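You operate a simulated robot arm through the tools that you are given. There is no shell and no other tool.

The job below is to be done with a simulated two-armed robot. You get a single attempt, and the scene is never put back.

## Task
Peel the label off the spares carton, open both flaps and lift the block out onto the pack table.
Fine: the label goes into the waste tub.

Only the result counts: the job must be done as asked and must still hold three seconds after the hand-in. Knocking over, shifting, dropping, spilling or breaking anything else fails it.

## Robot
Two 7-joint arms with two-finger grippers on one trunk that stands fixed in place. Base frame: the origin is at the foot of the trunk, x ahead of it, y to its left, z up; the work surface is at about z = 600. Lengths are in mm, angles in degrees, forces in N, time in s.
The left shoulder is at [99, 216, 1091], the right one opposite. With the tool pointing down near the work surface each hand reaches from about 100 to 820 mm from the base axis, measured 20 degrees to its own side. Payload 3.18 kg a hand.
Tool frame (each hand has its own): the origin (TCP) lies between the finger pads and is the grasp point; the fingertips stand 30 mm ahead of it; z points along the fingers, y is the line along which they close. The gripper opens to 144 mm; its body begins 103 mm behind the TCP.
Orientation is that of the tool frame in the base frame, as [roll, pitch, yaw] about the fixed x, y, z axes, in that order (R = Rz(yaw) Ry(pitch) Rx(roll)). With the fingers straight down and closing along the base's y, the tool's x points along the base's -x, its y along +y and its z along -z.

## Interface
- The arms move only by the tool send_rows. It takes "left_series", "right_series" or both (then of equal length, played together; a hand with none holds still); each is a list of rows, each a list of 7 numbers: the shift along the base's x, y, z in m, then the turn, a rotation vector about the base's x, y, z in degrees, then the opening, from 0 (shut) to 1 (fully open). In form: [[dx, dy, dz, rx, ry, rz, gripper], ...]. A call has 1 to 20 rows; each row shifts and turns the commanded pose from where the row before left it. Each row takes 0.2 s and may step no farther than 50 mm and 8.6 degrees from the row before; otherwise, or with a gripper value out of range, the whole call is refused. Where a pose cannot be reached the arm comes as near as it can. A force on the tool above 40 N (or 10 N above the force at the start of the call, whichever is more), or a blocked arm, ends the call early, and 0.2 s more pass. Each finger travels about 186.7 mm/s and halts on what it meets, pressing with about 29 N; the grip force reading is that of the motor and also rises with nothing between the fingers. The clock runs only during rows and for 0.2 s after the last one: add rows that do not move to give the fingers time. The reply holds the time, the measured pose of the TCP, the force on the tool along the base axes, the opening and the grip force, in the units named above and with some noise, with the torque about the TCP (base axes, N m) and any sound that the robot's microphone picked up, and new pictures: "pictures" is both (left out), scene, wrist or none (wrist: the cameras of the hands that moved).
- Cameras (640 x 400 px; columns grow to the right, rows downward): "scene" is now at [184.1, -44.4, 1282.3]; the picture's right is [-0.51, -0.86, 0.00], its down [-0.57, 0.34, -0.75] and it looks along [0.65, -0.38, -0.66] (base axes); focal length 306 px, centre (320, 200). "left" rides on the left gripper at [76, -16, -143] in its tool frame; the picture's right is [0.21, 0.98, 0.00], its down [-0.84, 0.18, -0.51] and it looks along [-0.50, 0.10, 0.86] (tool axes); focal length 218 px, centre (320, 200). "right" rides on the right gripper at [76, 16, -143] in its tool frame; the picture's right is [-0.21, 0.98, 0.00], its down [-0.84, -0.18, -0.51] and it looks along [-0.50, -0.11, 0.86] (tool axes); focal length 218 px, centre (320, 200). There is no depth. A picture from a camera that has moved, and an enlarged one, comes with that camera's place and axes in the base frame and with its lens. The place of the scene camera against the robot may be out by one fixed shift of up to 25 mm in any direction.
- raise_lower(by): moves the trunk up (or, below 0, down) by that many mm; the arms and the scene camera ride with it, the base frame stays. It gives what a move gives, with no picture.
- head_to(pan, tilt): turns the head with the scene camera to pan (to the left, within 80 degrees either way) and tilt (down, from -29 to 69), counted from straight ahead of the robot (the tilt from the chest, where the trunk bows). It gives what a move gives, and a new picture of the scene camera.
- zoom(camera, box): a new picture of the part [left, top, right, bottom] of that camera's present view, enlarged. The clock stands still meanwhile.
- hand_in(): hands the job in; it is judged then, once.

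Nothing tells you positions but the pictures and the camera data. Unless the task says otherwise, let go and move clear before handing in.

The tools are called by a JSON object that holds its "op" and its "data". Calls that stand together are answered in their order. send_rows: Moves the arms, as the interface text tells. Its arguments: {"type":"object","properties":{"left_series":{"type":"array"},"right_series":{"type":"array"},"pictures":{"type":"string","enum":["both","scene","wrist","none"]}},"required":[]} The other tools are called the same way: raise_lower (by) moves the trunk up or down; head_to (pan, tilt) turns the head that bears the scene camera; zoom (camera, box) takes an enlarged picture of a part of a camera's view; hand_in () hands the job in.

At the start:

```text
time: 0.0
left_ee_pos: [520.4, -66.0, 1020.1]
left_ee_rot: [179.9, 0.2, -180.0]
left_wrist_force: [0.0, -0.1, -0.9]
left_torque: [0.03, 0.02, -0.04]
left_gripper_width: 144.0
left_grasp_force: 0.1
right_ee_pos: [459.8, -508.2, 1031.3]
right_ee_rot: [-179.8, 0.0, 180.0]
right_wrist_force: [-0.6, 0.1, 0.2]
right_torque: [-0.02, -0.01, 0.01]
right_gripper_width: 144.0
right_grasp_force: 0.0
trunk travel left (down, up): [-175.0, 194.0]
head pan, tilt (commanded): [-30.6, 41.3]
```

scene: 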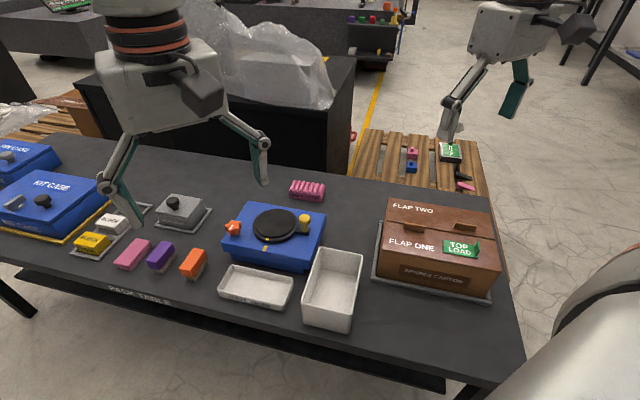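
right: 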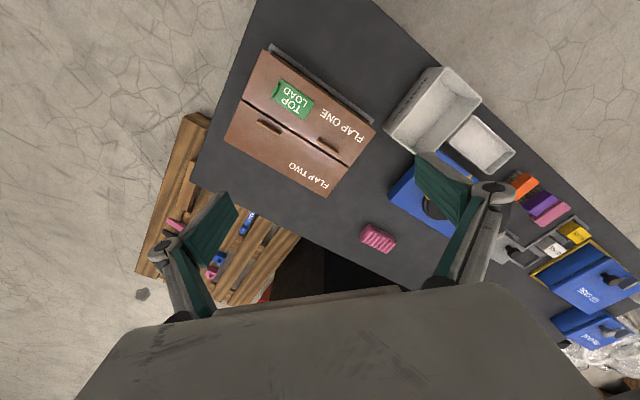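
left: 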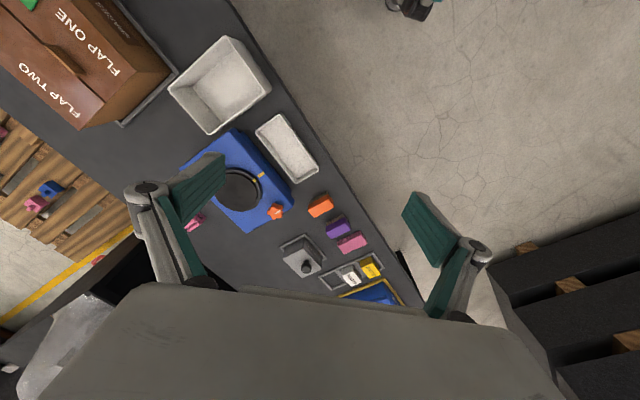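

I see a brown spares carton on a tray at the right end of the pack table, with a green "TOP LOAD" label and two flaps, and two white open bins next to it. I'll zoom in to find the label, the flaps and the waste tub before I move anything.

{"op": "zoom", "data": {"camera": "scene", "box": [360, 180, 520, 310]}}

{"op": "zoom", "data": {"camera": "scene", "box": [200, 170, 400, 340]}}

{"op": "zoom", "data": {"camera": "right", "box": [210, 30, 400, 210]}}

{"op": "zoom", "data": {"camera": "left", "box": [0, 0, 320, 200]}}

```text
3.08 times, centred on (440, 245) of scene
camera zoom: at [184.1, -44.4, 1282.3], right [-0.51, -0.86, 0.0], down [-0.57, 0.34, -0.75], along [0.65, -0.38, -0.66], focal length 942 px, centre (-49, 62)
```

zoom: 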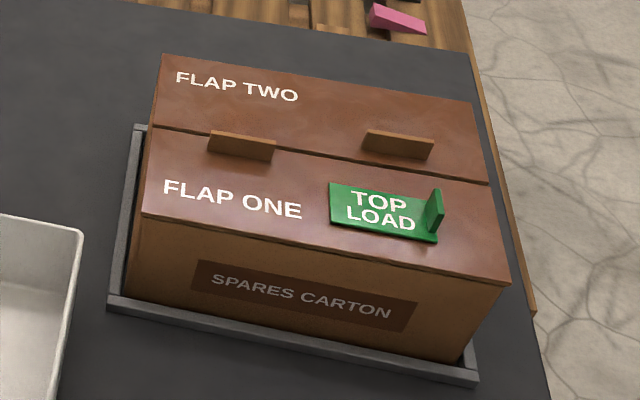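

```text
2.35 times, centred on (300, 255) of scene
camera zoom: at [184.1, -44.4, 1282.3], right [-0.51, -0.86, 0.0], down [-0.57, 0.34, -0.75], along [0.65, -0.38, -0.66], focal length 720 px, centre (367, 71)
```

zoom: 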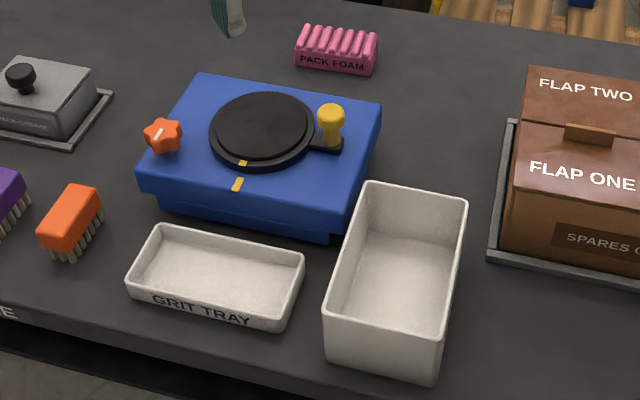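

```text
2.22 times, centred on (305, 120) of right
camera zoom: at [382.4, -494.3, 1173.9], right [0.21, 0.98, 0.0], down [0.84, -0.18, 0.51], along [0.5, -0.11, -0.86], focal length 485 px, centre (353, 378)
```

zoom: 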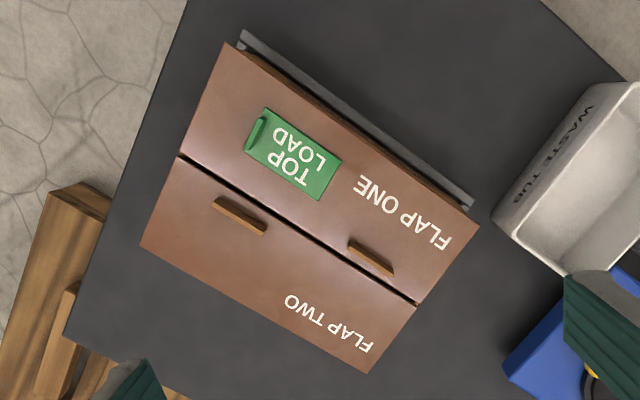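

```text
2.00 times, centred on (160, 100) of left
camera zoom: at [444.4, -81.8, 1161.5], right [-0.21, 0.98, 0.0], down [0.84, 0.18, 0.51], along [0.5, 0.1, -0.86], focal length 436 px, centre (640, 400)
```

zoom: 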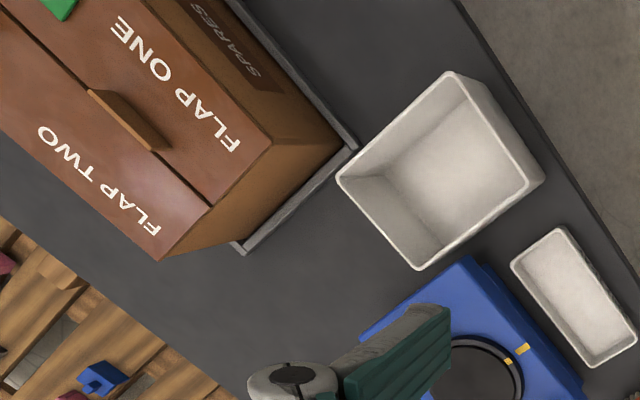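

The triangulated carton top is at about z = 712, centred near (489, -561) and turned 45°. The waste tub sits on its near-left side at about (515, -287). Next I'll bring the right hand over the label, turned so the fingers close along the carton's long side, and look closer.

{"op": "send_rows", "data": {"right_series": [[-0.0106, -0.0118, -0.018, 0, 0, -7.5, 0.6], [-0.0106, -0.0118, -0.018, 0, 0, -7.5, 0.5], [-0.0106, -0.0118, -0.018, 0, 0, -7.5, 0.4], [-0.0106, -0.0118, -0.018, 0, 0, -7.5, 0.4], [-0.0106, -0.0118, -0.018, 0, 0, -7.5, 0.4], [-0.0106, -0.0118, -0.018, 0, 0, -7.5, 0.4], [0, 0, 0, 0, 0, 0, 0.4]], "pictures": "both"}}

```text
time: 1.6
left_ee_pos: [521.5, -65.5, 1020.7]
left_ee_rot: [180.0, 0.0, -180.0]
left_wrist_force: [0.6, -0.8, 0.7]
left_torque: [-0.01, 0.0, -0.03]
left_gripper_width: 143.8
left_grasp_force: 0.0
right_ee_pos: [396.0, -580.4, 923.6]
right_ee_rot: [180.0, 0.0, 134.8]
right_wrist_force: [-0.6, 0.3, -0.1]
right_torque: [0.0, 0.01, -0.01]
right_gripper_width: 57.4
right_grasp_force: 0.1
trunk travel left (down, up): [-175.0, 194.0]
head pan, tilt (commanded): [-30.6, 41.3]
camera scene: at [184.1, -44.3, 1282.4], right [-0.51, -0.86, 0.0], down [-0.57, 0.34, -0.75], along [0.65, -0.38, -0.66], focal length 306 px, centre (320, 200)
camera right: at [352.0, -516.1, 1066.4], right [0.84, 0.54, 0.0], down [0.47, -0.72, 0.51], along [0.28, -0.43, -0.86], focal length 218 px, centre (320, 200)
```

scene: 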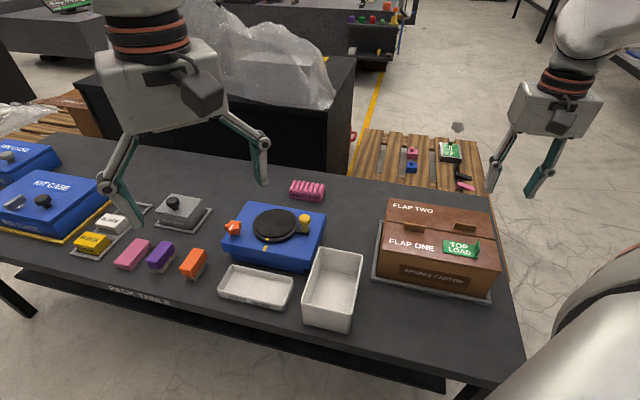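
right: 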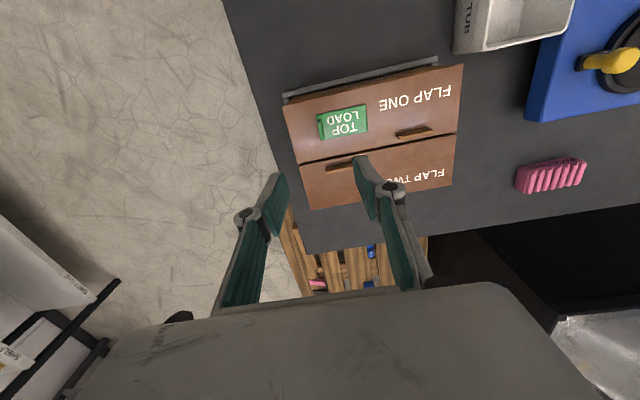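

{"op": "zoom", "data": {"camera": "right", "box": [270, 60, 480, 210]}}

{"op": "zoom", "data": {"camera": "right", "box": [300, 85, 390, 145]}}

{"op": "zoom", "data": {"camera": "scene", "box": [425, 225, 505, 275]}}

```text
2.67 times, centred on (375, 135) of right
camera zoom: at [352.0, -516.1, 1066.4], right [0.84, 0.54, 0.0], down [0.47, -0.72, 0.51], along [0.28, -0.43, -0.86], focal length 582 px, centre (173, 373)
```

zoom: 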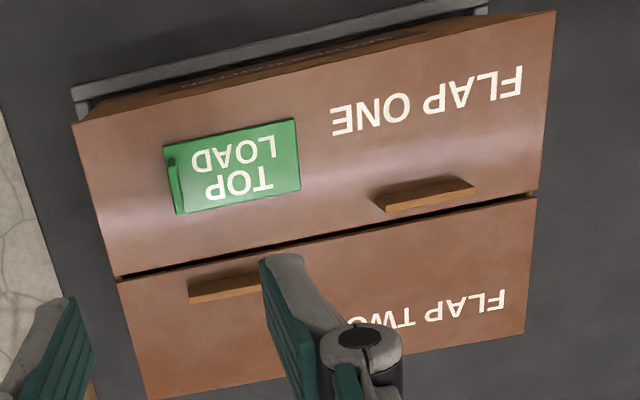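

```text
6.67 times, centred on (345, 115) of right
camera zoom: at [352.0, -516.1, 1066.4], right [0.84, 0.54, 0.0], down [0.47, -0.72, 0.51], along [0.28, -0.43, -0.86], focal length 1455 px, centre (153, 767)
```

zoom: 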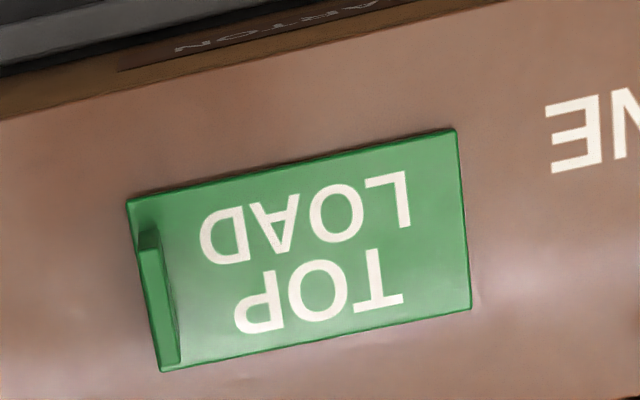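

```text
8.00 times, centred on (465, 250) of scene
camera zoom: at [184.1, -44.3, 1282.4], right [-0.51, -0.86, 0.0], down [-0.57, 0.34, -0.75], along [0.65, -0.38, -0.66], focal length 2448 px, centre (-840, -200)
```

zoom: 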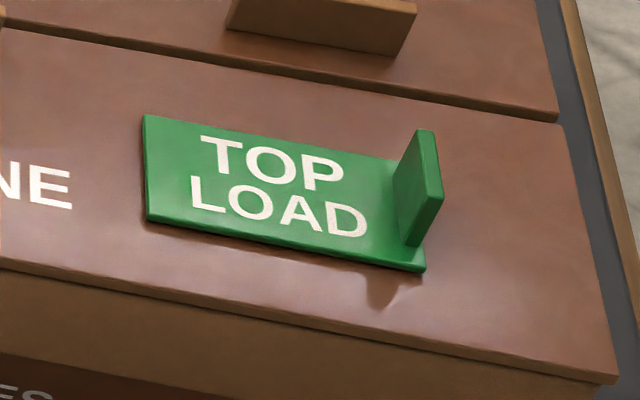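

The label has an upright green pull tab at its right end, about 25 mm wide and 22 mm tall, near (395, -581) with its top at z ≈ 736. My TCP is almost directly above it, so I'll descend part of the way and check the alignment.

{"op": "send_rows", "data": {"right_series": [[-0.0003, 0, -0.03, 0, 0, 0, 0.4], [-0.0003, 0, -0.03, 0, 0, 0, 0.4], [-0.0002, 0, -0.03, 0, 0, 0, 0.4], [-0.0002, 0, -0.03, 0, 0, 0, 0.4], [0, 0, -0.024, 0, 0, 0, 0.4], [0, 0, 0, 0, 0, 0, 0.4]], "pictures": "both"}}

{"op": "zoom", "data": {"camera": "right", "box": [170, 0, 470, 240]}}

{"op": "zoom", "data": {"camera": "scene", "box": [380, 150, 540, 290]}}

```text
time: 3.0
left_ee_pos: [520.6, -65.3, 1020.2]
left_ee_rot: [-179.9, 0.2, -179.9]
left_wrist_force: [0.2, 0.6, -0.8]
left_torque: [-0.02, -0.01, 0.01]
left_gripper_width: 143.8
left_grasp_force: 0.0
right_ee_pos: [395.7, -578.9, 779.9]
right_ee_rot: [-179.9, 0.1, 135.0]
right_wrist_force: [-0.2, -0.9, -0.4]
right_torque: [0.01, 0.0, 0.0]
right_gripper_width: 57.7
right_grasp_force: 0.0
trunk travel left (down, up): [-175.0, 194.0]
head pan, tilt (commanded): [-30.6, 41.3]
camera scene: at [183.8, -44.2, 1282.5], right [-0.51, -0.86, 0.0], down [-0.57, 0.34, -0.75], along [0.65, -0.38, -0.66], focal length 306 px, centre (320, 200)
camera right: at [352.1, -515.8, 922.0], right [0.84, 0.54, 0.0], down [0.47, -0.72, 0.51], along [0.28, -0.43, -0.86], focal length 218 px, centre (320, 200)
```

scene: 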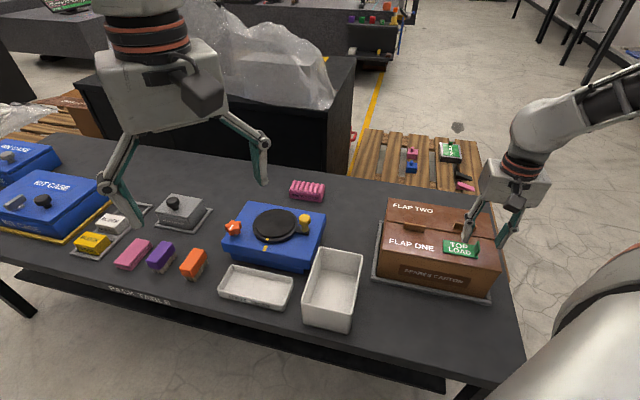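
right: 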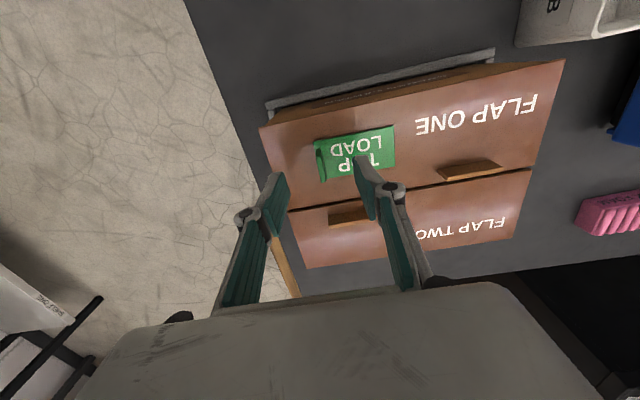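

```text
1.67 times, centred on (320, 120) of right
camera zoom: at [352.1, -515.8, 922.0], right [0.84, 0.54, 0.0], down [0.47, -0.72, 0.51], along [0.28, -0.43, -0.86], focal length 364 px, centre (320, 333)
```

zoom: 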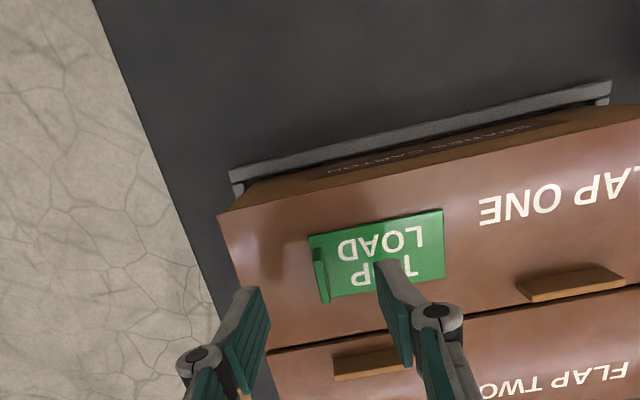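

```text
2.86 times, centred on (460, 220) of scene
camera zoom: at [183.8, -44.2, 1282.5], right [-0.51, -0.86, 0.0], down [-0.57, 0.34, -0.75], along [0.65, -0.38, -0.66], focal length 874 px, centre (-80, 143)
```

zoom: 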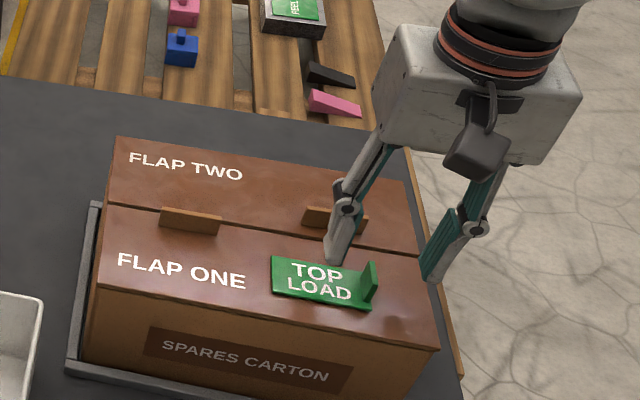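

The tab lines up with the middle of the fingers. I'll go down until the fingertips are just above the label sheet, then close on the tab.

{"op": "send_rows", "data": {"right_series": [[-0.001, -0.0003, -0.015, 0, 0, 0, 0.4], [0, 0, -0.012, 0, 0, 0, 0.4], [0, 0, 0, 0, 0, 0, 0.4]], "pictures": "both"}}

{"op": "zoom", "data": {"camera": "right", "box": [170, 0, 470, 240]}}

{"op": "zoom", "data": {"camera": "scene", "box": [420, 200, 520, 280]}}

```text
time: 3.8
left_ee_pos: [522.0, -65.9, 1020.1]
left_ee_rot: [-180.0, 0.0, 179.9]
left_wrist_force: [0.6, 0.4, -0.2]
left_torque: [0.05, 0.02, -0.01]
left_gripper_width: 144.1
left_grasp_force: 0.1
right_ee_pos: [395.0, -579.3, 753.4]
right_ee_rot: [180.0, 0.0, 135.0]
right_wrist_force: [-0.1, -0.8, 1.3]
right_torque: [-0.01, 0.02, 0.02]
right_gripper_width: 57.6
right_grasp_force: 0.1
trunk travel left (down, up): [-175.0, 194.0]
head pan, tilt (commanded): [-30.6, 41.3]
camera scene: at [184.0, -44.3, 1282.4], right [-0.51, -0.86, 0.0], down [-0.57, 0.34, -0.75], along [0.65, -0.38, -0.66], focal length 306 px, centre (320, 200)
camera right: at [351.2, -515.9, 895.3], right [0.84, 0.54, 0.0], down [0.47, -0.72, 0.51], along [0.28, -0.43, -0.86], focal length 218 px, centre (320, 200)
```

scene: 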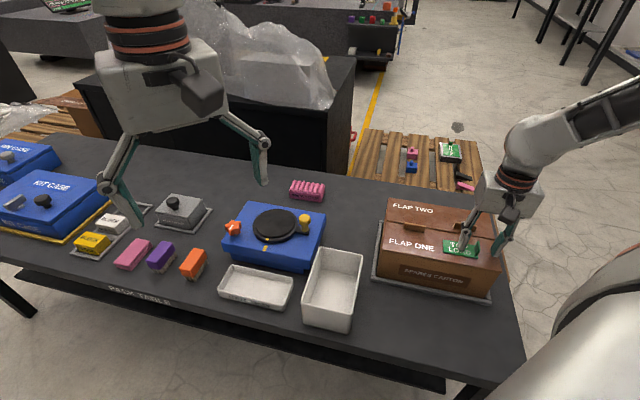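
right: 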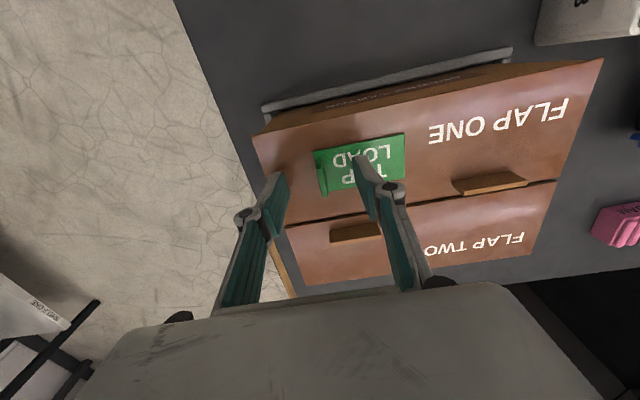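

```text
1.67 times, centred on (320, 120) of right
camera zoom: at [351.2, -515.9, 895.3], right [0.84, 0.54, 0.0], down [0.47, -0.72, 0.51], along [0.28, -0.43, -0.86], focal length 364 px, centre (320, 333)
```

zoom: 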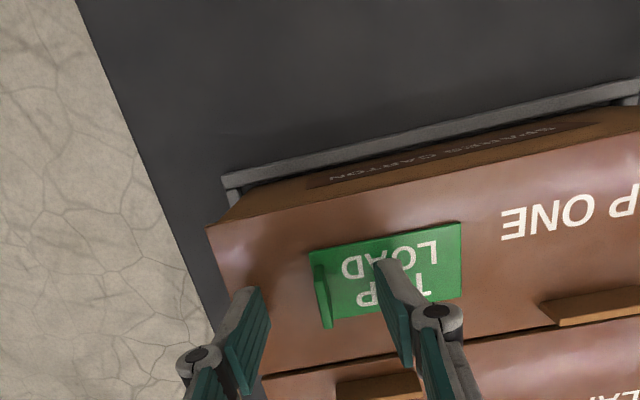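

```text
5.00 times, centred on (470, 240) of scene
camera zoom: at [184.0, -44.3, 1282.4], right [-0.51, -0.86, 0.0], down [-0.57, 0.34, -0.75], along [0.65, -0.38, -0.66], focal length 1530 px, centre (-430, 0)
```

zoom: 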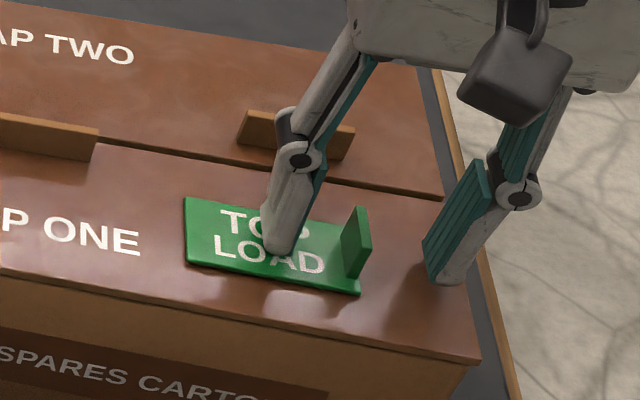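

The fingers straddle the tab just above the label. I'll close on it now.

{"op": "send_rows", "data": {"right_series": [[0, 0, 0, 0, 0, 0, 0.2], [0, 0, 0, 0, 0, 0, 0.1], [0, 0, 0, 0, 0, 0, 0.0], [0, 0, 0, 0, 0, 0, 0.0]], "pictures": "both"}}

{"op": "zoom", "data": {"camera": "scene", "box": [420, 200, 520, 280]}}

{"op": "zoom", "data": {"camera": "right", "box": [170, 0, 470, 240]}}

```text
time: 4.8
left_ee_pos: [519.4, -64.8, 1019.7]
left_ee_rot: [-179.9, 0.0, -180.0]
left_wrist_force: [0.8, -0.3, 0.3]
left_torque: [0.0, 0.02, 0.01]
left_gripper_width: 143.7
left_grasp_force: 0.0
right_ee_pos: [394.1, -579.2, 753.5]
right_ee_rot: [179.9, 0.0, 135.1]
right_wrist_force: [4.1, 3.9, -0.8]
right_torque: [0.02, -0.13, -0.08]
right_gripper_width: 6.1
right_grasp_force: 29.0
trunk travel left (down, up): [-175.0, 194.0]
head pan, tilt (commanded): [-30.6, 41.3]
camera scene: at [184.5, -44.2, 1282.3], right [-0.51, -0.86, 0.0], down [-0.57, 0.34, -0.75], along [0.65, -0.38, -0.66], focal length 306 px, centre (320, 200)
camera right: at [351.6, -515.7, 895.4], right [0.84, 0.54, 0.0], down [0.47, -0.72, 0.51], along [0.28, -0.43, -0.86], focal length 218 px, centre (320, 200)
```

scene: 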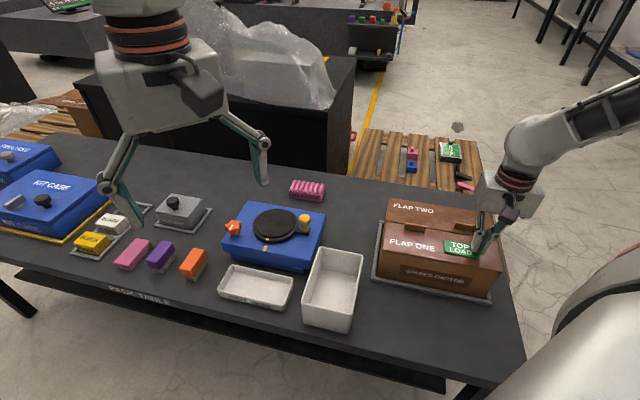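
right: 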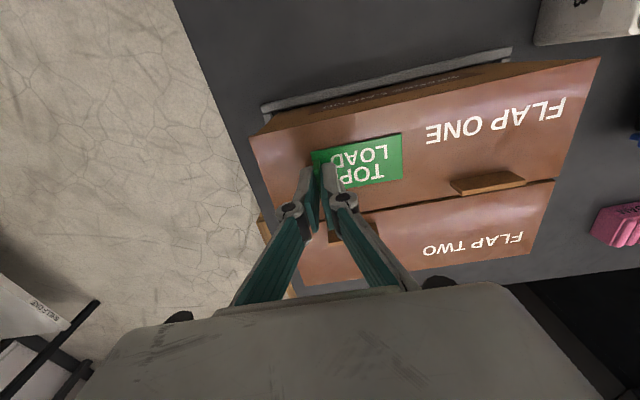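

```text
5.00 times, centred on (470, 240) of scene
camera zoom: at [184.5, -44.2, 1282.3], right [-0.51, -0.86, 0.0], down [-0.57, 0.34, -0.75], along [0.65, -0.38, -0.66], focal length 1530 px, centre (-430, 0)
```

zoom: 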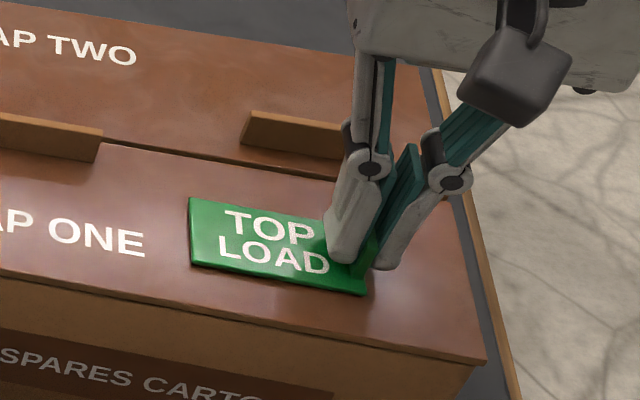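

```text
1.67 times, centred on (320, 120) of right
camera zoom: at [351.6, -515.7, 895.4], right [0.84, 0.54, 0.0], down [0.47, -0.72, 0.51], along [0.28, -0.43, -0.86], focal length 364 px, centre (320, 333)
```

zoom: 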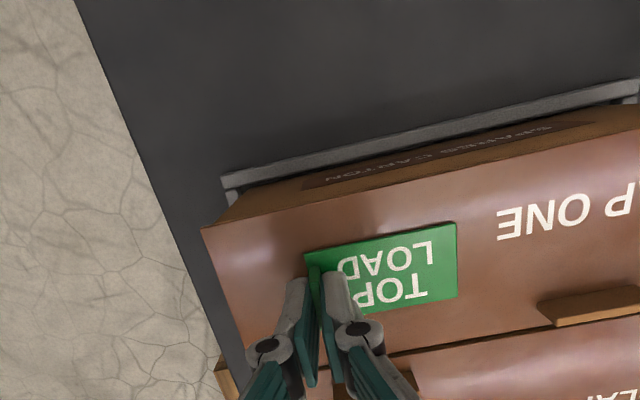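

The tab is gripped at 6 mm wide, but closing slid the carton about 2.5 mm in its tray. I'll ease it back by the same amount before peeling.

{"op": "send_rows", "data": {"right_series": [[0.001, 0.001, 0, 0, 0, 0, 0.0], [0.001, 0.001, 0, 0, 0, 0, 0.0], [0, 0, 0, 0, 0, 0, 0.0]], "pictures": "both"}}

{"op": "zoom", "data": {"camera": "scene", "box": [420, 200, 520, 280]}}

{"op": "zoom", "data": {"camera": "right", "box": [170, 0, 470, 240]}}

```text
time: 5.6
left_ee_pos: [520.5, -65.7, 1020.2]
left_ee_rot: [180.0, 0.1, -180.0]
left_wrist_force: [-1.2, -0.2, 0.2]
left_torque: [0.02, 0.02, 0.0]
left_gripper_width: 143.9
left_grasp_force: 0.0
right_ee_pos: [394.7, -578.4, 754.6]
right_ee_rot: [-179.7, 0.0, 135.1]
right_wrist_force: [-5.3, -8.2, 2.5]
right_torque: [-0.17, -0.03, -0.15]
right_gripper_width: 6.1
right_grasp_force: 29.5
trunk travel left (down, up): [-175.0, 194.0]
head pan, tilt (commanded): [-30.6, 41.3]
camera scene: at [183.5, -44.7, 1282.5], right [-0.51, -0.86, 0.0], down [-0.57, 0.34, -0.75], along [0.65, -0.38, -0.66], focal length 306 px, centre (320, 200)
camera right: at [352.2, -514.8, 894.9], right [0.84, 0.54, 0.0], down [0.47, -0.72, 0.51], along [0.27, -0.43, -0.86], focal length 218 px, centre (320, 200)
```

scene: 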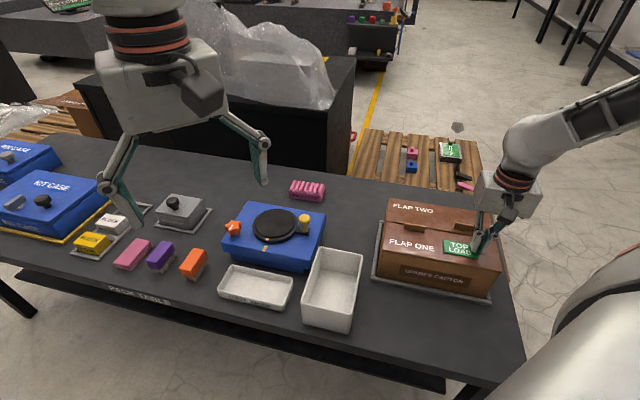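
right: 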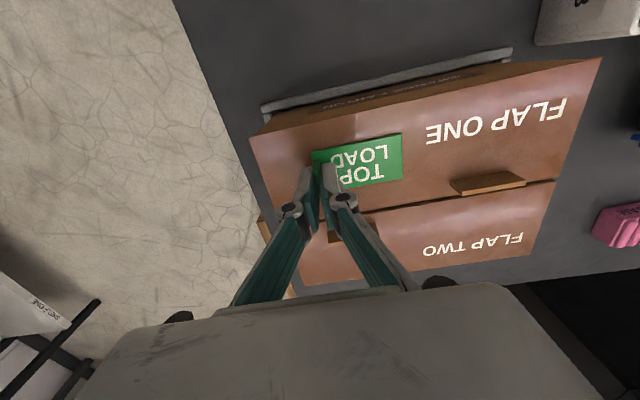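

```text
5.00 times, centred on (470, 240) of scene
camera zoom: at [183.5, -44.7, 1282.5], right [-0.51, -0.86, 0.0], down [-0.57, 0.34, -0.75], along [0.65, -0.38, -0.66], focal length 1530 px, centre (-430, 0)
```

zoom: 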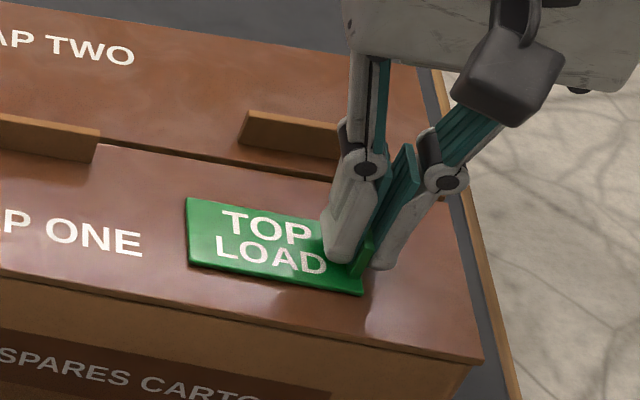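

```text
1.67 times, centred on (320, 120) of right
camera zoom: at [352.2, -514.8, 894.9], right [0.84, 0.54, 0.0], down [0.47, -0.72, 0.51], along [0.27, -0.43, -0.86], focal length 364 px, centre (320, 333)
```

zoom: 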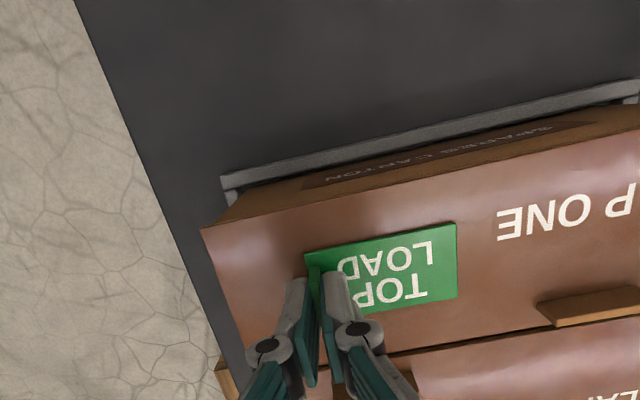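

The carton takes about 10 N to slide, so it's firmly seated and I'll leave it there. I'll start peeling gently, lifting the tab end and rotating it about the far end of the label.

{"op": "send_rows", "data": {"right_series": [[0.0008, 0.0008, 0.0025, -1.41, 1.42, 0, 0.0], [0.001, 0.001, 0.0025, -1.41, 1.42, 0, 0.0], [0, 0, 0, 0, 0, 0, 0.0]], "pictures": "both"}}

{"op": "zoom", "data": {"camera": "scene", "box": [420, 200, 520, 280]}}

```text
time: 6.4
left_ee_pos: [520.7, -65.3, 1020.1]
left_ee_rot: [180.0, 0.1, 180.0]
left_wrist_force: [0.0, -0.2, 0.3]
left_torque: [0.02, 0.02, 0.0]
left_gripper_width: 143.9
left_grasp_force: 0.0
right_ee_pos: [398.3, -575.8, 756.9]
right_ee_rot: [-176.0, 0.0, 135.0]
right_wrist_force: [0.3, 0.7, 0.0]
right_torque: [-0.03, -0.01, 0.0]
right_gripper_width: 6.3
right_grasp_force: 28.5
trunk travel left (down, up): [-175.0, 194.0]
head pan, tilt (commanded): [-30.6, 41.3]
camera scene: at [184.2, -44.3, 1282.3], right [-0.51, -0.86, 0.0], down [-0.57, 0.34, -0.75], along [0.65, -0.38, -0.66], focal length 306 px, centre (320, 200)
camera right: at [362.2, -504.7, 898.6], right [0.84, 0.54, -0.07], down [0.49, -0.7, 0.52], along [0.23, -0.47, -0.85], focal length 218 px, centre (320, 200)
```

scene: 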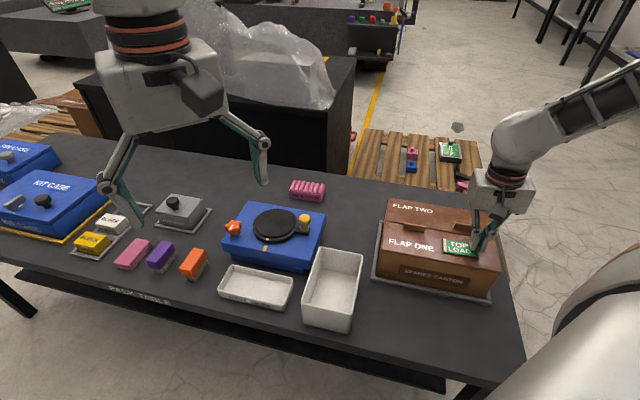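
right: 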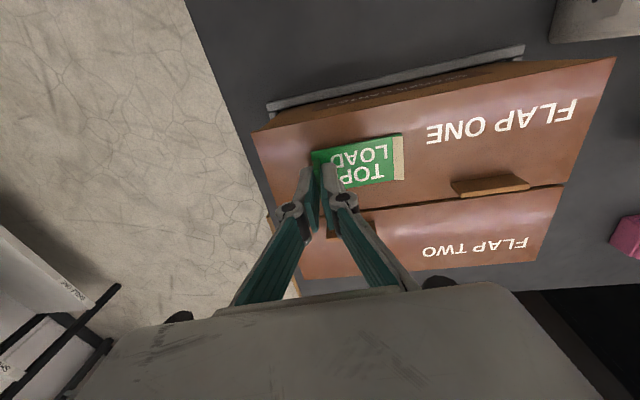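

```text
5.00 times, centred on (470, 240) of scene
camera zoom: at [184.2, -44.3, 1282.3], right [-0.51, -0.86, 0.0], down [-0.57, 0.34, -0.75], along [0.65, -0.38, -0.66], focal length 1530 px, centre (-430, 0)
```

zoom: 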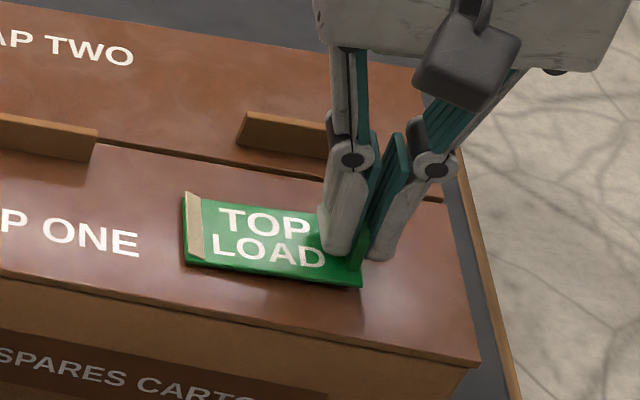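

{"op": "zoom", "data": {"camera": "scene", "box": [440, 228, 490, 263]}}

{"op": "zoom", "data": {"camera": "right", "box": [290, 115, 430, 205]}}

```text
11.43 times, centred on (465, 246) of scene
camera zoom: at [184.2, -44.3, 1282.3], right [-0.51, -0.86, 0.0], down [-0.57, 0.34, -0.75], along [0.65, -0.38, -0.66], focal length 3498 px, centre (-1337, -320)
```

zoom: 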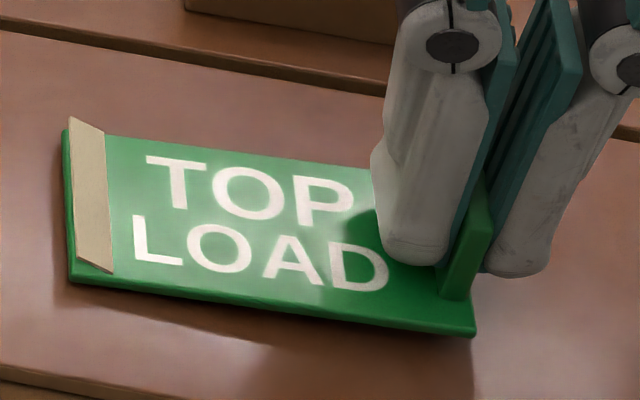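

```text
4.44 times, centred on (360, 160) of right
camera zoom: at [362.2, -504.7, 898.6], right [0.84, 0.54, -0.07], down [0.49, -0.7, 0.52], along [0.23, -0.47, -0.85], focal length 970 px, centre (142, 378)
```

zoom: 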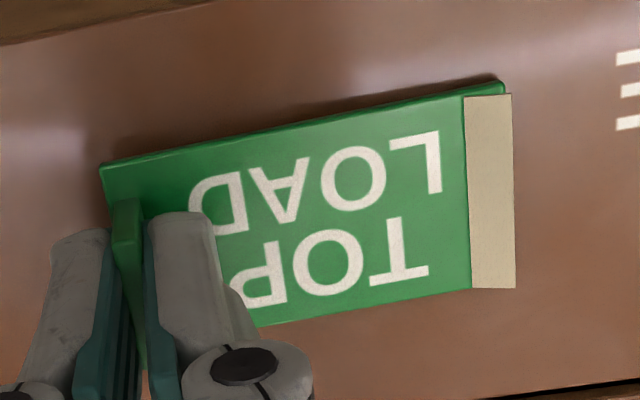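

The force has dropped to zero and a shadow shows under the label, so it has come loose, with a small curl at its far end. I'll lift it slowly and watch.

{"op": "send_rows", "data": {"right_series": [[0.001, 0.001, 0.005, -1.41, 1.42, 0, 0.0], [0.001, 0.001, 0.008, 0, 0, 0, 0.0], [0, 0, 0.01, 0, 0, 0, 0.0], [0, 0, 0.015, 0, 0, 0, 0.0], [0, 0, 0.02, 0, 0, 0, 0.0], [0, 0, 0, 0, 0, 0, 0.0]], "pictures": "both"}}

{"op": "zoom", "data": {"camera": "scene", "box": [420, 180, 520, 280]}}

{"op": "zoom", "data": {"camera": "right", "box": [240, 60, 480, 240]}}

```text
time: 7.8
left_ee_pos: [521.7, -65.2, 1019.0]
left_ee_rot: [-180.0, 0.1, 180.0]
left_wrist_force: [-0.4, 0.3, -1.4]
left_torque: [0.01, 0.03, 0.02]
left_gripper_width: 144.0
left_grasp_force: 0.1
right_ee_pos: [399.9, -573.3, 815.0]
right_ee_rot: [-173.9, -0.1, 135.1]
right_wrist_force: [-0.6, 0.5, -0.1]
right_torque: [-0.02, -0.02, -0.01]
right_gripper_width: 6.3
right_grasp_force: 28.9
trunk travel left (down, up): [-175.0, 194.0]
head pan, tilt (commanded): [-30.6, 41.3]
camera scene: at [184.4, -44.6, 1282.2], right [-0.51, -0.86, 0.0], down [-0.57, 0.34, -0.75], along [0.65, -0.38, -0.66], focal length 306 px, centre (320, 200)
camera right: at [367.3, -499.9, 955.2], right [0.84, 0.54, -0.1], down [0.51, -0.68, 0.52], along [0.21, -0.49, -0.85], focal length 218 px, centre (320, 200)
```

scene: 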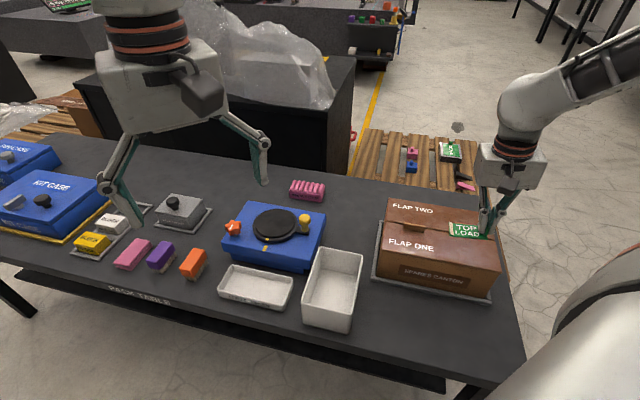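
right: 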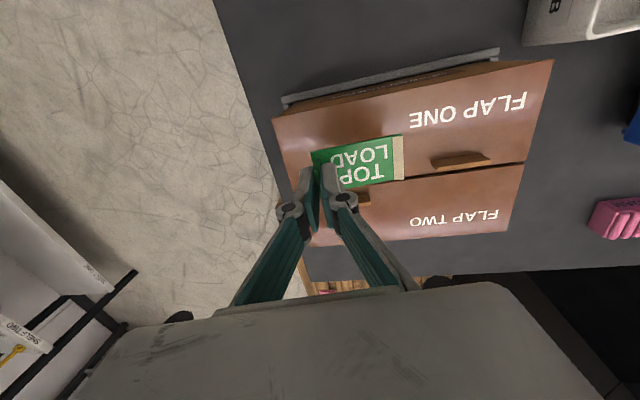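

```text
4.00 times, centred on (470, 230) of scene
camera zoom: at [184.4, -44.6, 1282.2], right [-0.51, -0.86, 0.0], down [-0.57, 0.34, -0.75], along [0.65, -0.38, -0.66], focal length 1224 px, centre (-280, 80)
```

zoom: 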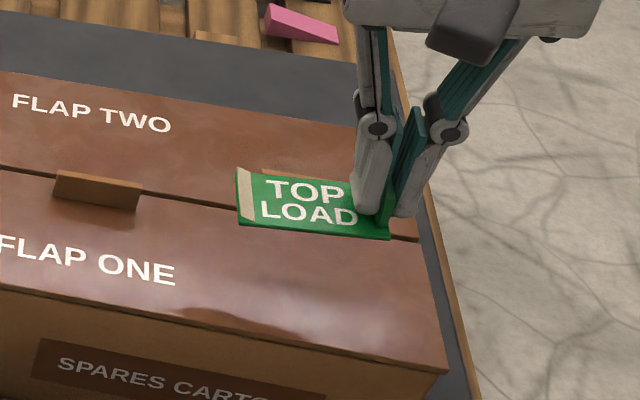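

```text
2.22 times, centred on (360, 150) of right
camera zoom: at [367.3, -499.9, 955.2], right [0.84, 0.54, -0.1], down [0.51, -0.68, 0.52], along [0.21, -0.49, -0.85], focal length 485 px, centre (231, 311)
```

zoom: 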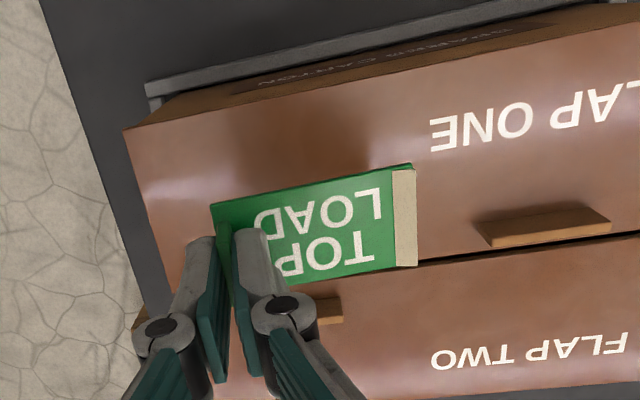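

The label is free and in hand. I'll level it, raise it, turn it 90° so it lies along the tub's long side, and carry it over the tub near (517, -270), moving the left arm out of the way as I go.

{"op": "send_rows", "data": {"right_series": [[0, 0, 0.02, 2.1, -2.1, 0, 0.0], [0, 0, 0.02, 2.1, -2.1, 0, 0.0], [0, 0, 0.02, 0, 0, 8.2, 0.0], [0.014, 0.028, 0.02, 0, 0, 8.2, 0.0], [0.014, 0.028, 0.01, 0, 0, 8.2, 0.0], [0.014, 0.028, 0, 0, 0, 8.2, 0.0], [0.014, 0.028, 0, 0, 0, 8.2, 0.0], [0.014, 0.028, 0, 0, 0, 8.2, 0.0], [0.014, 0.028, 0, 0, 0, 8.2, 0.0], [0.014, 0.028, 0, 0, 0, 8.2, 0.0], [0.014, 0.028, 0, 0, 0, 8.2, 0.0], [0.014, 0.028, 0, 0, 0, 8.2, 0.0], [0.0157, 0.0264, 0, 0, 0, 8.2, 0.0], [0, 0, 0, 0, 0, 0, 0.0]], "left_series": [[0, 0.02, 0, 0, 0, 0, 1], [0, 0.02, 0, 0, 0, 0, 1], [0, 0.02, 0, 0, 0, 0, 1], [0, 0.02, 0, 0, 0, 0, 1], [0, 0.02, 0, 0, 0, 0, 1], [0, 0.02, 0, 0, 0, 0, 1], [0, 0.02, 0, 0, 0, 0, 1], [0, 0.02, 0, 0, 0, 0, 1], [0, 0, 0, 0, 0, 0, 1], [0, 0, 0, 0, 0, 0, 1], [0, 0, 0, 0, 0, 0, 1], [0, 0, 0, 0, 0, 0, 1], [0, 0, 0, 0, 0, 0, 1], [0, 0, 0, 0, 0, 0, 1]], "pictures": "both"}}

{"op": "zoom", "data": {"camera": "right", "box": [200, 0, 520, 240]}}

{"op": "zoom", "data": {"camera": "scene", "box": [260, 160, 420, 340]}}

{"op": "zoom", "data": {"camera": "left", "box": [0, 0, 320, 200]}}

```text
time: 10.8
left_ee_pos: [520.9, 93.9, 1020.3]
left_ee_rot: [-180.0, 0.2, 180.0]
left_wrist_force: [-0.5, 0.2, -0.6]
left_torque: [0.0, -0.01, -0.02]
left_gripper_width: 143.9
left_grasp_force: 0.2
right_ee_pos: [542.0, -295.2, 906.5]
right_ee_rot: [-179.9, 0.0, -134.7]
right_wrist_force: [-0.3, -0.5, 0.2]
right_torque: [-0.01, 0.03, 0.0]
right_gripper_width: 6.1
right_grasp_force: 29.4
trunk travel left (down, up): [-175.0, 194.0]
head pan, tilt (commanded): [-30.6, 41.3]
camera scene: at [183.8, -44.4, 1282.5], right [-0.51, -0.86, 0.0], down [-0.57, 0.34, -0.75], along [0.65, -0.38, -0.66], focal length 306 px, centre (320, 200)
camera right: at [475.4, -340.4, 1048.0], right [-0.55, 0.84, 0.0], down [0.72, 0.47, 0.51], along [0.43, 0.28, -0.86], focal length 218 px, centre (320, 200)
camera left: at [444.2, 77.9, 1161.4], right [-0.21, 0.98, 0.0], down [0.84, 0.18, 0.51], along [0.5, 0.1, -0.86], focal length 218 px, centre (320, 200)
```

scene: 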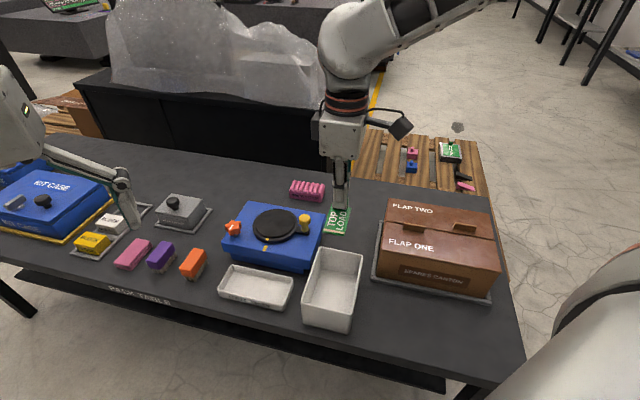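
right: 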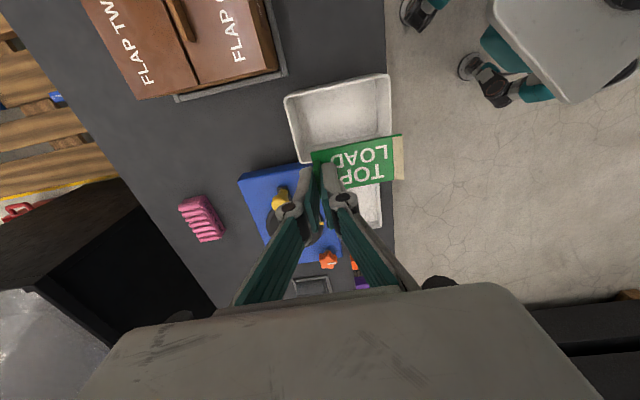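
left: 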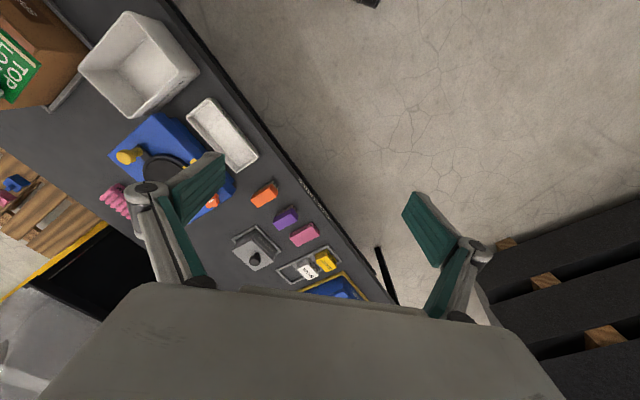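

```text
1.67 times, centred on (360, 120) of right
camera zoom: at [475.4, -340.4, 1048.0], right [-0.55, 0.84, 0.0], down [0.72, 0.47, 0.51], along [0.43, 0.28, -0.86], focal length 364 px, centre (253, 333)
```

zoom: 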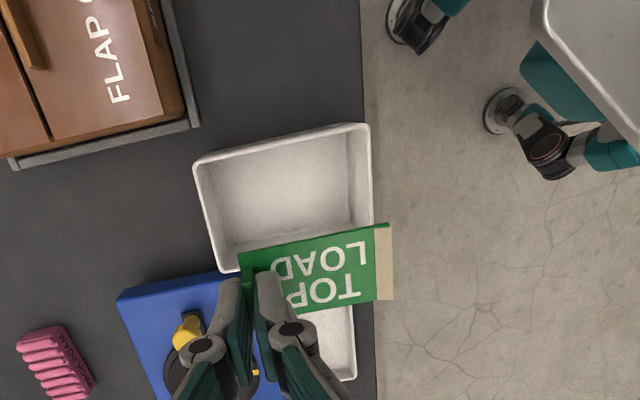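

```text
2.22 times, centred on (340, 250) of scene
camera zoom: at [183.8, -44.4, 1282.5], right [-0.51, -0.86, 0.0], down [-0.57, 0.34, -0.75], along [0.65, -0.38, -0.66], focal length 680 px, centre (276, 89)
```

zoom: 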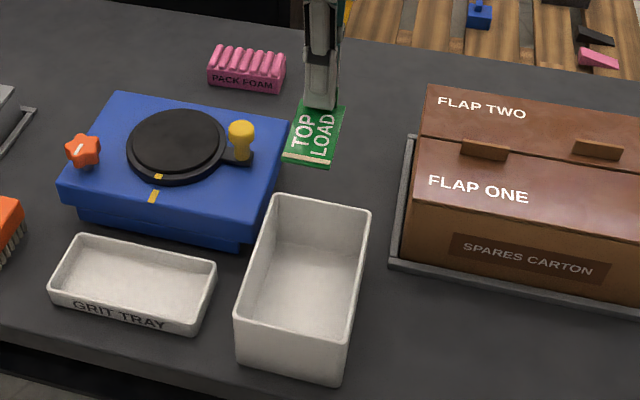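

```text
2.00 times, centred on (160, 100) of left
camera zoom: at [444.2, 77.9, 1161.4], right [-0.21, 0.98, 0.0], down [0.84, 0.18, 0.51], along [0.5, 0.1, -0.86], focal length 436 px, centre (640, 400)
```

zoom: 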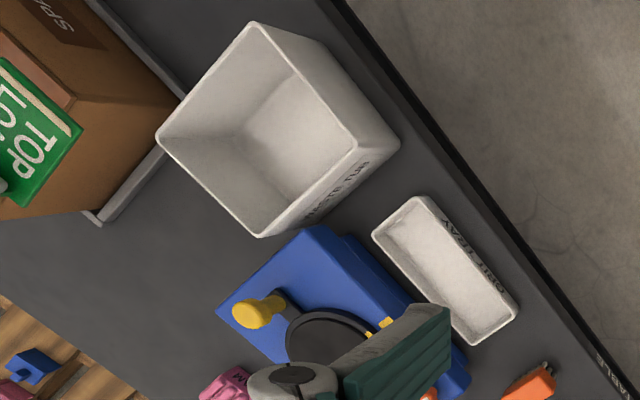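

The tub reads "WASTE TUB". Its rim is at z ≈ 687 and its centre is near (519, -271), so the label is centred over it. I'll lower straight down until the label is inside the rim.

{"op": "send_rows", "data": {"right_series": [[0, 0, -0.035, 0, 0, 0, 0.0], [0, 0, -0.035, 0, 0, 0, 0.0], [0, 0, -0.035, 0, 0, 0, 0.0], [0, 0, -0.03, 0, 0, 0, 0.0], [0, 0, -0.025, 0, 0, 0, 0.0], [0, 0, 0, 0, 0, 0, 0.0]], "pictures": "both"}}

{"op": "zoom", "data": {"camera": "right", "box": [200, 40, 520, 240]}}

{"op": "zoom", "data": {"camera": "scene", "box": [260, 160, 420, 340]}}

```text
time: 12.2
left_ee_pos: [520.8, 93.3, 1020.1]
left_ee_rot: [180.0, 0.1, 179.9]
left_wrist_force: [-0.1, -0.6, 0.1]
left_torque: [-0.01, 0.03, 0.01]
left_gripper_width: 144.0
left_grasp_force: 0.0
right_ee_pos: [542.5, -297.1, 745.9]
right_ee_rot: [-179.8, 0.0, -134.8]
right_wrist_force: [0.1, -0.6, 1.2]
right_torque: [0.02, -0.04, -0.02]
right_gripper_width: 5.8
right_grasp_force: 29.3
trunk travel left (down, up): [-175.0, 194.0]
head pan, tilt (commanded): [-30.6, 41.3]
camera scene: at [183.7, -44.3, 1282.6], right [-0.51, -0.86, 0.0], down [-0.57, 0.34, -0.75], along [0.65, -0.38, -0.66], focal length 306 px, centre (320, 200)
camera right: at [475.5, -340.8, 888.6], right [-0.55, 0.84, 0.0], down [0.72, 0.47, 0.51], along [0.43, 0.28, -0.86], focal length 218 px, centre (320, 200)
```

scene: 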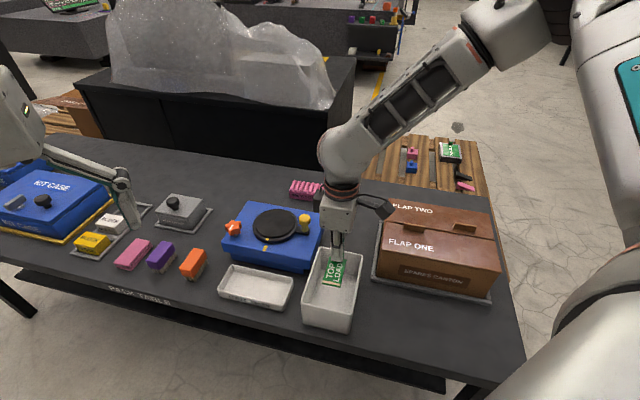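
right: 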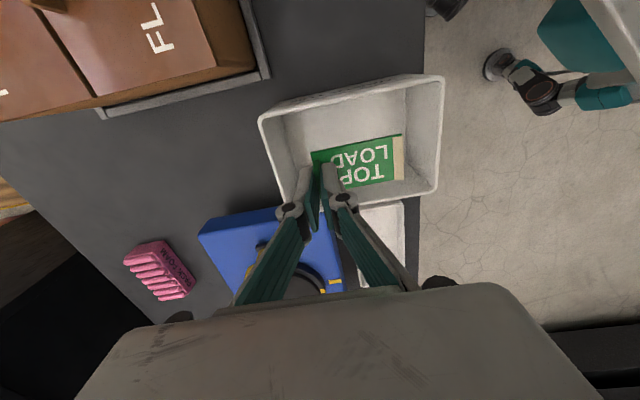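

```text
2.00 times, centred on (360, 140) of right
camera zoom: at [475.5, -340.8, 888.6], right [-0.55, 0.84, 0.0], down [0.72, 0.47, 0.51], along [0.43, 0.28, -0.86], focal length 436 px, centre (240, 320)
```

zoom: 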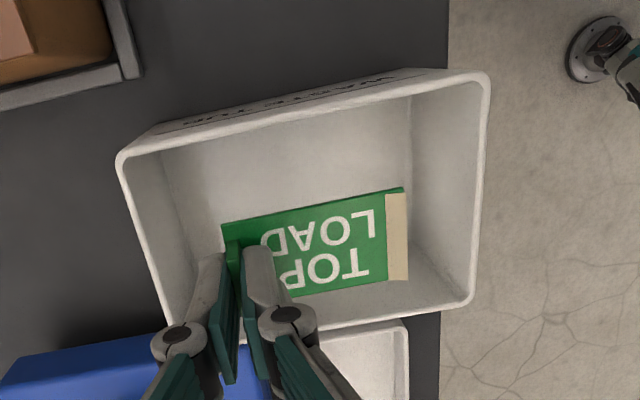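

```text
2.22 times, centred on (340, 250) of scene
camera zoom: at [183.7, -44.3, 1282.6], right [-0.51, -0.86, 0.0], down [-0.57, 0.34, -0.75], along [0.65, -0.38, -0.66], focal length 680 px, centre (276, 89)
```

zoom: 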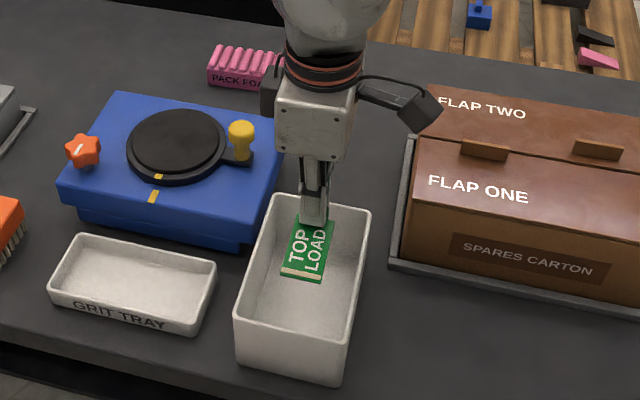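

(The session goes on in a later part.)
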